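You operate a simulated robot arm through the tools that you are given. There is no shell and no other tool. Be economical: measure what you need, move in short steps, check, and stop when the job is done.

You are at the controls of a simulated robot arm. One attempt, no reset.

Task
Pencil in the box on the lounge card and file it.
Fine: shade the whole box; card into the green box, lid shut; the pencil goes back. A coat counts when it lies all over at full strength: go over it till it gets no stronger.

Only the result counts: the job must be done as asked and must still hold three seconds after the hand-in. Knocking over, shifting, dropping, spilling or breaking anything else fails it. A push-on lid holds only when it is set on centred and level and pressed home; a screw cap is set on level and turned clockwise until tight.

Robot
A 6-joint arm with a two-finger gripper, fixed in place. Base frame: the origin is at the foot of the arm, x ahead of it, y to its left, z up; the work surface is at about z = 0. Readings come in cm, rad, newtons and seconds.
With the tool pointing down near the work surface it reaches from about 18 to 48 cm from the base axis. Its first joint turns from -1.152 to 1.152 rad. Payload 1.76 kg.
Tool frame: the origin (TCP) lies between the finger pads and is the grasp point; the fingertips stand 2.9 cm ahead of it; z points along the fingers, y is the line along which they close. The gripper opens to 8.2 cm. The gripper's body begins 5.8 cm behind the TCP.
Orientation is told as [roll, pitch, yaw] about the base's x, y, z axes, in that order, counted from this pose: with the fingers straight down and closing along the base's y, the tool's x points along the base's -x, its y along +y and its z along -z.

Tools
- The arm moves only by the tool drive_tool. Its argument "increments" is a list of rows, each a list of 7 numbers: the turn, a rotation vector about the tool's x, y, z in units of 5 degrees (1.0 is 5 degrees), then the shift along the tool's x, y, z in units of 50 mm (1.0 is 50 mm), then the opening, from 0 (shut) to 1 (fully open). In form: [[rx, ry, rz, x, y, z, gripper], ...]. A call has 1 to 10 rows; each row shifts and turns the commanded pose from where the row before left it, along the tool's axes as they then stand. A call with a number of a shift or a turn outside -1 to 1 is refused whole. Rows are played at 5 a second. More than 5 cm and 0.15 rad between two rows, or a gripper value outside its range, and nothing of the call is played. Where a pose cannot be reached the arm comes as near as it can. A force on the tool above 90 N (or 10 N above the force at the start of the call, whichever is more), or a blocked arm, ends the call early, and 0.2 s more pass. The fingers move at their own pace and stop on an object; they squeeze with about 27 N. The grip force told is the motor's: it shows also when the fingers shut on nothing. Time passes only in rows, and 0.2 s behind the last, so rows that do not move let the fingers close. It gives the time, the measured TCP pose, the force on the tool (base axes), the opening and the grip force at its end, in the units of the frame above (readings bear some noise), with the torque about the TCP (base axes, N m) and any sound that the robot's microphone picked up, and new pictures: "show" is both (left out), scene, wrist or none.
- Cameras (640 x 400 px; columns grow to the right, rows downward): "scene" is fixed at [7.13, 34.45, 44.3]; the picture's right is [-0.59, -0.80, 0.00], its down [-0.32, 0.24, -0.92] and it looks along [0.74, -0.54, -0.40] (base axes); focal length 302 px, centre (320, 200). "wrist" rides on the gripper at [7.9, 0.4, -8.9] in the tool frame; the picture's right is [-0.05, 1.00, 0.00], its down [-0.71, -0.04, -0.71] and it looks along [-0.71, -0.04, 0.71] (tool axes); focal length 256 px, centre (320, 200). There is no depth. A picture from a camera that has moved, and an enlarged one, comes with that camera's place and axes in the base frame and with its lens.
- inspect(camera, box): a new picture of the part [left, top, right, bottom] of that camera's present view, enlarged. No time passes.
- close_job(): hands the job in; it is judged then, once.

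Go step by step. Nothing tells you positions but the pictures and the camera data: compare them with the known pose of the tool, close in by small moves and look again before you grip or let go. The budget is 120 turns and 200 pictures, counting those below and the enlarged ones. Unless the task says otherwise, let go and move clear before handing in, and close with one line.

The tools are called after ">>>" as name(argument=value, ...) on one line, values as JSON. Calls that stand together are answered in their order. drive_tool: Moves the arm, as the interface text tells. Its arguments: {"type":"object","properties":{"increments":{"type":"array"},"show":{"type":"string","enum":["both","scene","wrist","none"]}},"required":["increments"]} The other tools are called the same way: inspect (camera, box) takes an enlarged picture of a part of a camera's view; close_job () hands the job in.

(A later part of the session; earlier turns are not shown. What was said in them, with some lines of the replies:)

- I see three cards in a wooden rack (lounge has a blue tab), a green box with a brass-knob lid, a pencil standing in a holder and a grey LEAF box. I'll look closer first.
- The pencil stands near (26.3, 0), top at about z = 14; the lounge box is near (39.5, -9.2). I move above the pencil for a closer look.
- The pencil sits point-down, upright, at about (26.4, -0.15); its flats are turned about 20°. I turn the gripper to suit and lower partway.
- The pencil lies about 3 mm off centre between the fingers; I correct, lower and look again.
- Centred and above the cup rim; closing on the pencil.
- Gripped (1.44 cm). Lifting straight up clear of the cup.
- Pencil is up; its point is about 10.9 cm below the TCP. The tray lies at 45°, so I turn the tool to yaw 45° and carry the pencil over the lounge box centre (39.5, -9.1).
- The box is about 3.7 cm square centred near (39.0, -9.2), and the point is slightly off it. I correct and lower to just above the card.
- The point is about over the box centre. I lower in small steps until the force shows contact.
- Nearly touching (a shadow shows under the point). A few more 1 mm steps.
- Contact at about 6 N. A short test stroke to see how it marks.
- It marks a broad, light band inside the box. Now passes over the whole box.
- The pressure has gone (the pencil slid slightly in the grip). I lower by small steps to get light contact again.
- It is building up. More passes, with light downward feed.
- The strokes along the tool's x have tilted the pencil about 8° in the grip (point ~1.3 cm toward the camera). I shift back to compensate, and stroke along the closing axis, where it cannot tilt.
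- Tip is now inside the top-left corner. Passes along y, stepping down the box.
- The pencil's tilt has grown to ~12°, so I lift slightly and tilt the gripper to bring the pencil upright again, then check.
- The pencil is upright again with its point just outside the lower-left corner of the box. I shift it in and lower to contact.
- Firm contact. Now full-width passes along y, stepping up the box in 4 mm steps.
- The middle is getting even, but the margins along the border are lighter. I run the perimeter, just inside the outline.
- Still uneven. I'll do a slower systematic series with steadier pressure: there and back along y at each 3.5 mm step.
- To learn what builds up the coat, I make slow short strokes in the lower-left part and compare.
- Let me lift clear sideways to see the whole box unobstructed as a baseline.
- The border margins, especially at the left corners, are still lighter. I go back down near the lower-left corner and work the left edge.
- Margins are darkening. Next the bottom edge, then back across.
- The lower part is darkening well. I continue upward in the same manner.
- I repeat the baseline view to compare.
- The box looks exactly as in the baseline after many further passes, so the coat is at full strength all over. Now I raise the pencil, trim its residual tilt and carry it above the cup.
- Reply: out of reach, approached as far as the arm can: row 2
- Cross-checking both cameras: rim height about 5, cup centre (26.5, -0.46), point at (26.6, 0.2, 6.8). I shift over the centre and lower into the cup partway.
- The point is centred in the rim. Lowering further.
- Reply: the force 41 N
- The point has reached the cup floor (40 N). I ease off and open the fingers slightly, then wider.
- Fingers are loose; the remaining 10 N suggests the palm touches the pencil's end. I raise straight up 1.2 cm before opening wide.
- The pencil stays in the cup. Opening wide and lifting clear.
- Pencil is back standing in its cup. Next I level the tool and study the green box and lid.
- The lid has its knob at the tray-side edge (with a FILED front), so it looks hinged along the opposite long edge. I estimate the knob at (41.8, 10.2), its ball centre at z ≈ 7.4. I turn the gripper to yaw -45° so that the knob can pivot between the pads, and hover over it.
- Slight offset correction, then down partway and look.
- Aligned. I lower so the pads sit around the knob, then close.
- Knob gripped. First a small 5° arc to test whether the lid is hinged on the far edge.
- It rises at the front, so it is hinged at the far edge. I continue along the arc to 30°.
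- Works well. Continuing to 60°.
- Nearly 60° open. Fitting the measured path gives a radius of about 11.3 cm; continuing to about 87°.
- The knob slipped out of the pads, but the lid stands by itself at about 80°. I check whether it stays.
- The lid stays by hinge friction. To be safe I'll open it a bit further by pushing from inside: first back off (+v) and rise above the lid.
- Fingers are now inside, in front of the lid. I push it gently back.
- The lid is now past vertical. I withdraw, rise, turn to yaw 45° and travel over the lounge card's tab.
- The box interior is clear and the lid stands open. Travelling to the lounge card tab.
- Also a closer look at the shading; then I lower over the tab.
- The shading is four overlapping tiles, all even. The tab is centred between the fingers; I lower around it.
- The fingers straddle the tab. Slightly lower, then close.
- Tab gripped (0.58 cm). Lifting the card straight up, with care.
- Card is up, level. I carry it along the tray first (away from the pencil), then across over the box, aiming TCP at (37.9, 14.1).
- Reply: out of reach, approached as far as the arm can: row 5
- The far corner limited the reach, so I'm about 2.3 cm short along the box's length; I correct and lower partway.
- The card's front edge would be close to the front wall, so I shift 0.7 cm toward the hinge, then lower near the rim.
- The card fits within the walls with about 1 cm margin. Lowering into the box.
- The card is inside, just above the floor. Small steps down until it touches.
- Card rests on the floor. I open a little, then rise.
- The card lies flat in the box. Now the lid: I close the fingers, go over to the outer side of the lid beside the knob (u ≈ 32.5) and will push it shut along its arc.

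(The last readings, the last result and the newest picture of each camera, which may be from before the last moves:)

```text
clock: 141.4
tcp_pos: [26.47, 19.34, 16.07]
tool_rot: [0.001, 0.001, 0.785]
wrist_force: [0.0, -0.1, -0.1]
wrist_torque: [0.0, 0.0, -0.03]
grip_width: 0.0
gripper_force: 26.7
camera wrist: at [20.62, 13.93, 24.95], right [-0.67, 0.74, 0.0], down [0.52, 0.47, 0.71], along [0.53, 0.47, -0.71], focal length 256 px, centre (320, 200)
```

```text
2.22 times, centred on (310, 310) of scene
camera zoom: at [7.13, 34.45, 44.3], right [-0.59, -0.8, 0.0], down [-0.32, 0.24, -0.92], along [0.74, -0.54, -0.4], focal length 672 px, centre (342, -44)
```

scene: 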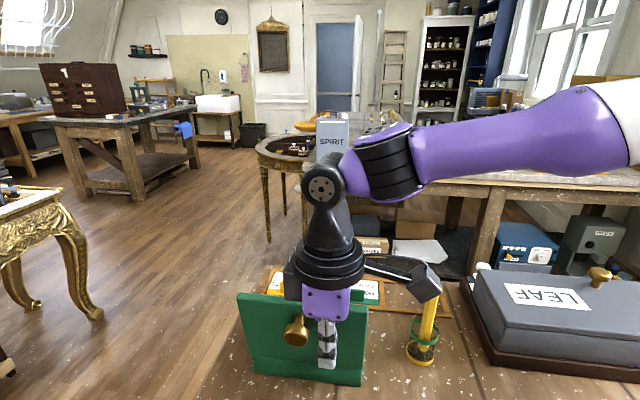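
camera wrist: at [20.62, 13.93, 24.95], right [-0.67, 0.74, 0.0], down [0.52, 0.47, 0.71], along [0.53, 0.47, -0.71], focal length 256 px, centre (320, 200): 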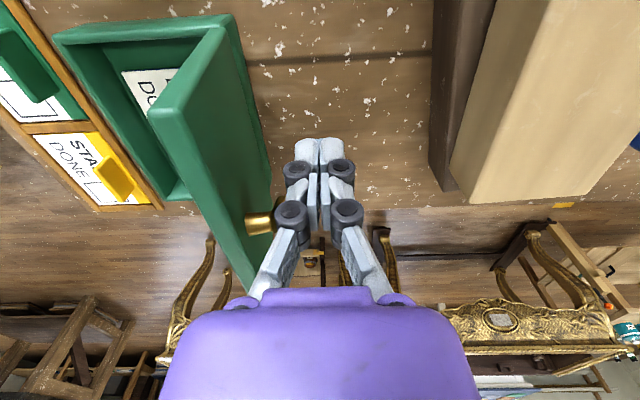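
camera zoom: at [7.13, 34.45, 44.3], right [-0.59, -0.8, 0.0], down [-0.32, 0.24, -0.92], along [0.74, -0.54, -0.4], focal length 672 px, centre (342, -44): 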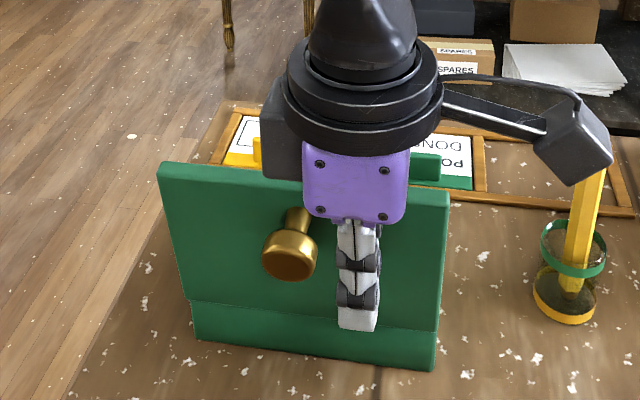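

In position. Pushing the lid over toward about 60°.

>>> drive_tool(increments=[[0, 0, 0, 0, -0.5, 0, 0], [0, 0, 0, 0, -0.4, 0, 0], [0, 0, 0, 0, -0.35, 0, 0], [0, 0, 0, 0, -0.25, 0.1, 0], [0, 0, 0, 0, -0.23, 0.06, 0], [0, 0, 0, 0, -0.23, 0.07, 0], [0, 0, 0, 0, 0, 0, 0]])

>>> inspect(camera="scene", box=[220, 220, 400, 400])

```text
clock: 143.0
tcp_pos: [33.39, 12.43, 14.82]
tool_rot: [-0.002, 0.0, 0.785]
wrist_force: [0.3, 0.1, -0.8]
wrist_torque: [-0.01, 0.0, 0.01]
grip_width: 0.0
gripper_force: 27.5
camera wrist: at [27.43, 7.09, 23.78], right [-0.67, 0.74, 0.0], down [0.53, 0.47, 0.71], along [0.53, 0.47, -0.71], focal length 256 px, centre (320, 200)
```

scene: 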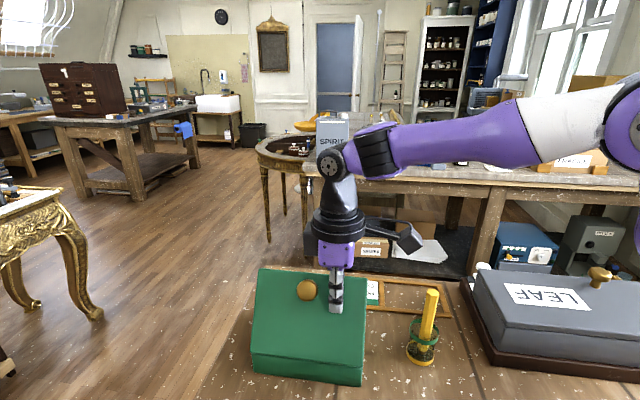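
wrist: 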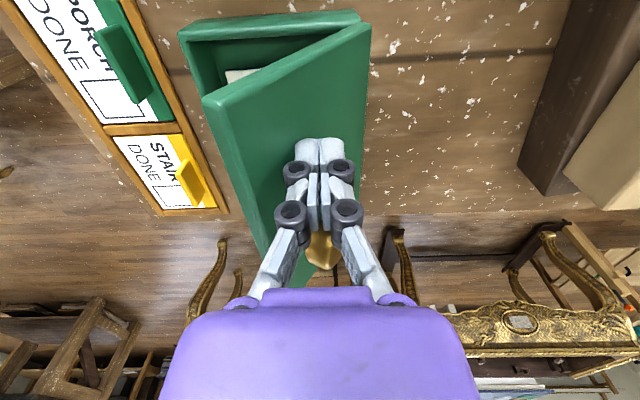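

```text
2.22 times, centred on (310, 310) of scene
camera zoom: at [7.13, 34.45, 44.3], right [-0.59, -0.8, 0.0], down [-0.32, 0.24, -0.92], along [0.74, -0.54, -0.4], focal length 672 px, centre (342, -44)
```

zoom: 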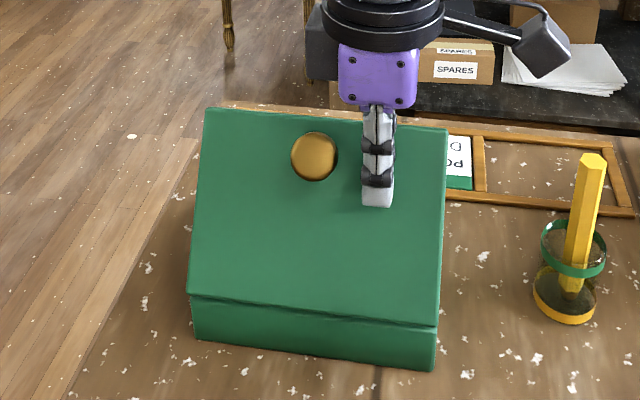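

Works. Continuing down to about 15°.

>>> drive_tool(increments=[[0, 0, 0, 0, -0.2, 0.11, 0], [0, 0, 0, 0, -0.2, 0.12, 0], [0, 0, 0, 0, -0.17, 0.16, 0], [0, 0, 0, 0, -0.16, 0.18, 0], [0, 0, 0, 0, -0.13, 0.2, 0], [0, 0, 0, 0, -0.1, 0.21, 0], [0, 0, 0, 0, 0, 0, 0]])

>>> inspect(camera="scene", box=[220, 220, 400, 400])

```text
clock: 144.6
tcp_pos: [36.7, 9.14, 9.95]
tool_rot: [-0.002, 0.0, 0.784]
wrist_force: [0.5, -0.5, 0.6]
wrist_torque: [0.02, -0.01, -0.03]
grip_width: 0.03
gripper_force: 27.1
camera wrist: at [30.81, 3.67, 18.96], right [-0.67, 0.74, 0.0], down [0.52, 0.47, 0.71], along [0.53, 0.47, -0.71], focal length 256 px, centre (320, 200)
```

scene: 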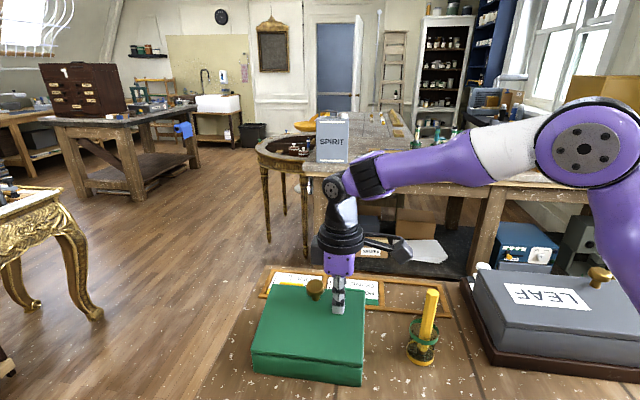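
wrist: 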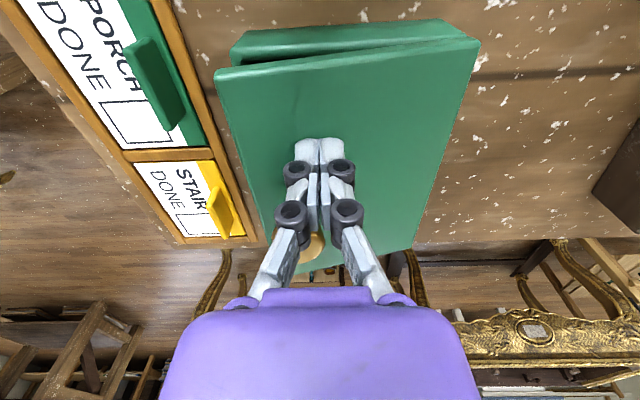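

```text
2.22 times, centred on (310, 310) of scene
camera zoom: at [7.13, 34.45, 44.3], right [-0.59, -0.8, 0.0], down [-0.32, 0.24, -0.92], along [0.74, -0.54, -0.4], focal length 672 px, centre (342, -44)
```

zoom: 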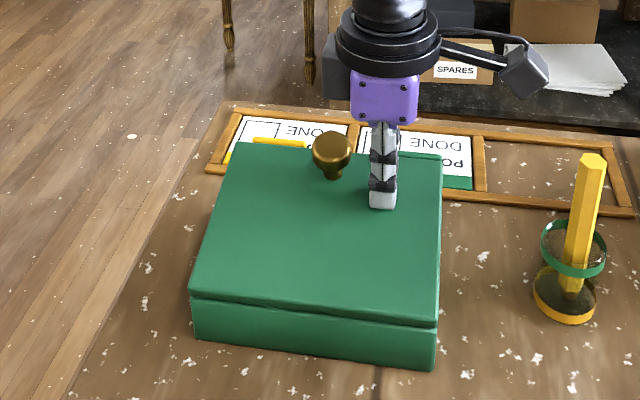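

Nearly closed. Pressing straight down.

>>> drive_tool(increments=[[0, 0, 0, 0, -0.05, 0.2, 0], [0, 0, 0, 0, -0.03, 0.16, 0], [0, 0, 0, 0, 0, 0.08, 0], [0, 0, 0, 0, 0, 0, 0]], show="wrist")

>>> inspect(camera="scene", box=[220, 220, 400, 400])

```text
clock: 145.6
tcp_pos: [37.0, 8.79, 8.0]
tool_rot: [-0.004, 0.0, 0.785]
wrist_force: [-18.1, -5.0, 47.7]
wrist_torque: [-0.13, 0.6, 0.02]
grip_width: 0.6
gripper_force: 29.2
camera wrist: at [31.08, 3.41, 16.83], right [-0.67, 0.74, 0.0], down [0.52, 0.47, 0.71], along [0.53, 0.47, -0.71], focal length 256 px, centre (320, 200)
```

wrist: 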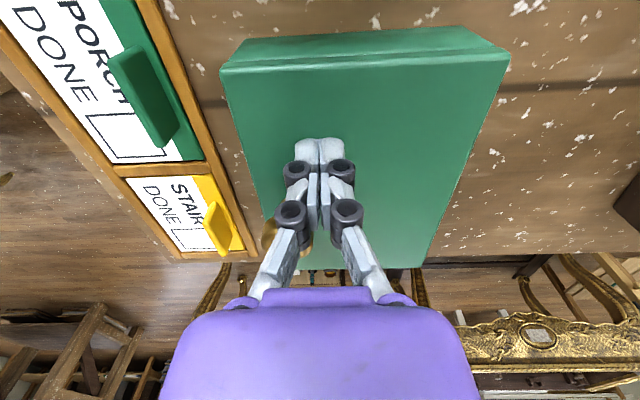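

```text
2.22 times, centred on (310, 310) of scene
camera zoom: at [7.11, 34.45, 44.31], right [-0.59, -0.8, 0.0], down [-0.32, 0.24, -0.92], along [0.74, -0.54, -0.4], focal length 672 px, centre (342, -44)
```

zoom: 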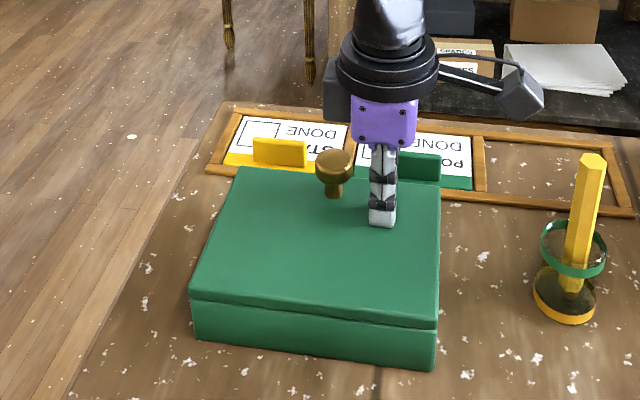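

Firm stop at 48 N. I rise clear and compare the lid with its original closed look.

>>> drive_tool(increments=[[0, 0, 0, 0, 0, -0.1, 0], [0, 0, 0, 0, 0, -0.5, 0], [0, 0, 0, 0, 0, -0.7, 0], [0, 0, 0, 0, 0, -0.7, 0], [0, 0, 0, 0, 0, 0, 0.3]])

>>> inspect(camera="scene", box=[235, 270, 385, 400])

>>> inspect(camera="wrist", box=[180, 0, 480, 190])

```text
clock: 146.8
tcp_pos: [36.97, 8.65, 17.84]
tool_rot: [-0.003, -0.001, 0.786]
wrist_force: [-0.5, 0.5, 0.0]
wrist_torque: [0.02, 0.01, -0.01]
grip_width: 2.46
gripper_force: 0.0
camera wrist: at [31.08, 3.4, 26.75], right [-0.67, 0.74, 0.0], down [0.53, 0.47, 0.71], along [0.53, 0.47, -0.71], focal length 256 px, centre (320, 200)
```

scene: 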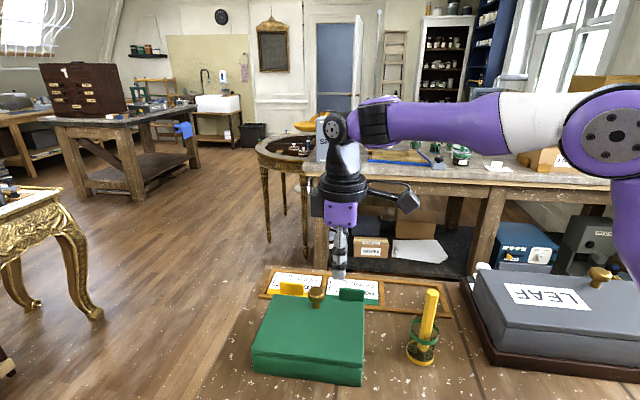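
wrist: 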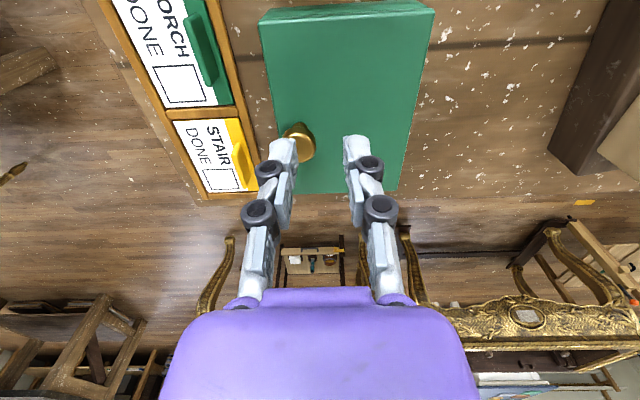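

```text
3.08 times, centred on (310, 335) of scene
camera zoom: at [7.13, 34.45, 44.3], right [-0.59, -0.8, 0.0], down [-0.32, 0.24, -0.92], along [0.74, -0.54, -0.4], focal length 930 px, centre (351, -215)
```

zoom: 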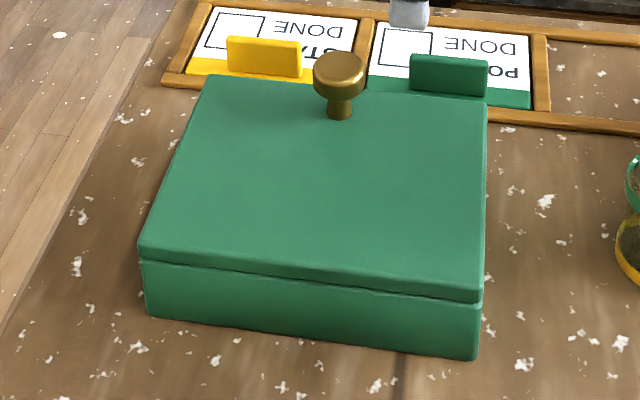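

```text
2.11 times, centred on (330, 95) of wrist
camera zoom: at [31.08, 3.4, 26.75], right [-0.67, 0.74, 0.0], down [0.53, 0.47, 0.71], along [0.53, 0.47, -0.71], focal length 539 px, centre (299, 421)
```

zoom: 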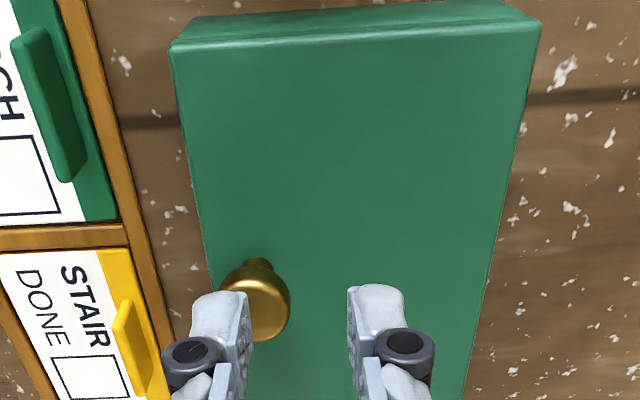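

The lid matches its original shut position exactly, the box and tray haven't moved, and the pencil stands in its cup. The gripper is open and clear, so I hand in.

>>> close_job()

```text
The job is handed in.
```

The box on the lounge card is shaded all over to full strength. The card lies in the green box with the lid pressed shut, and the pencil is back in its cup.
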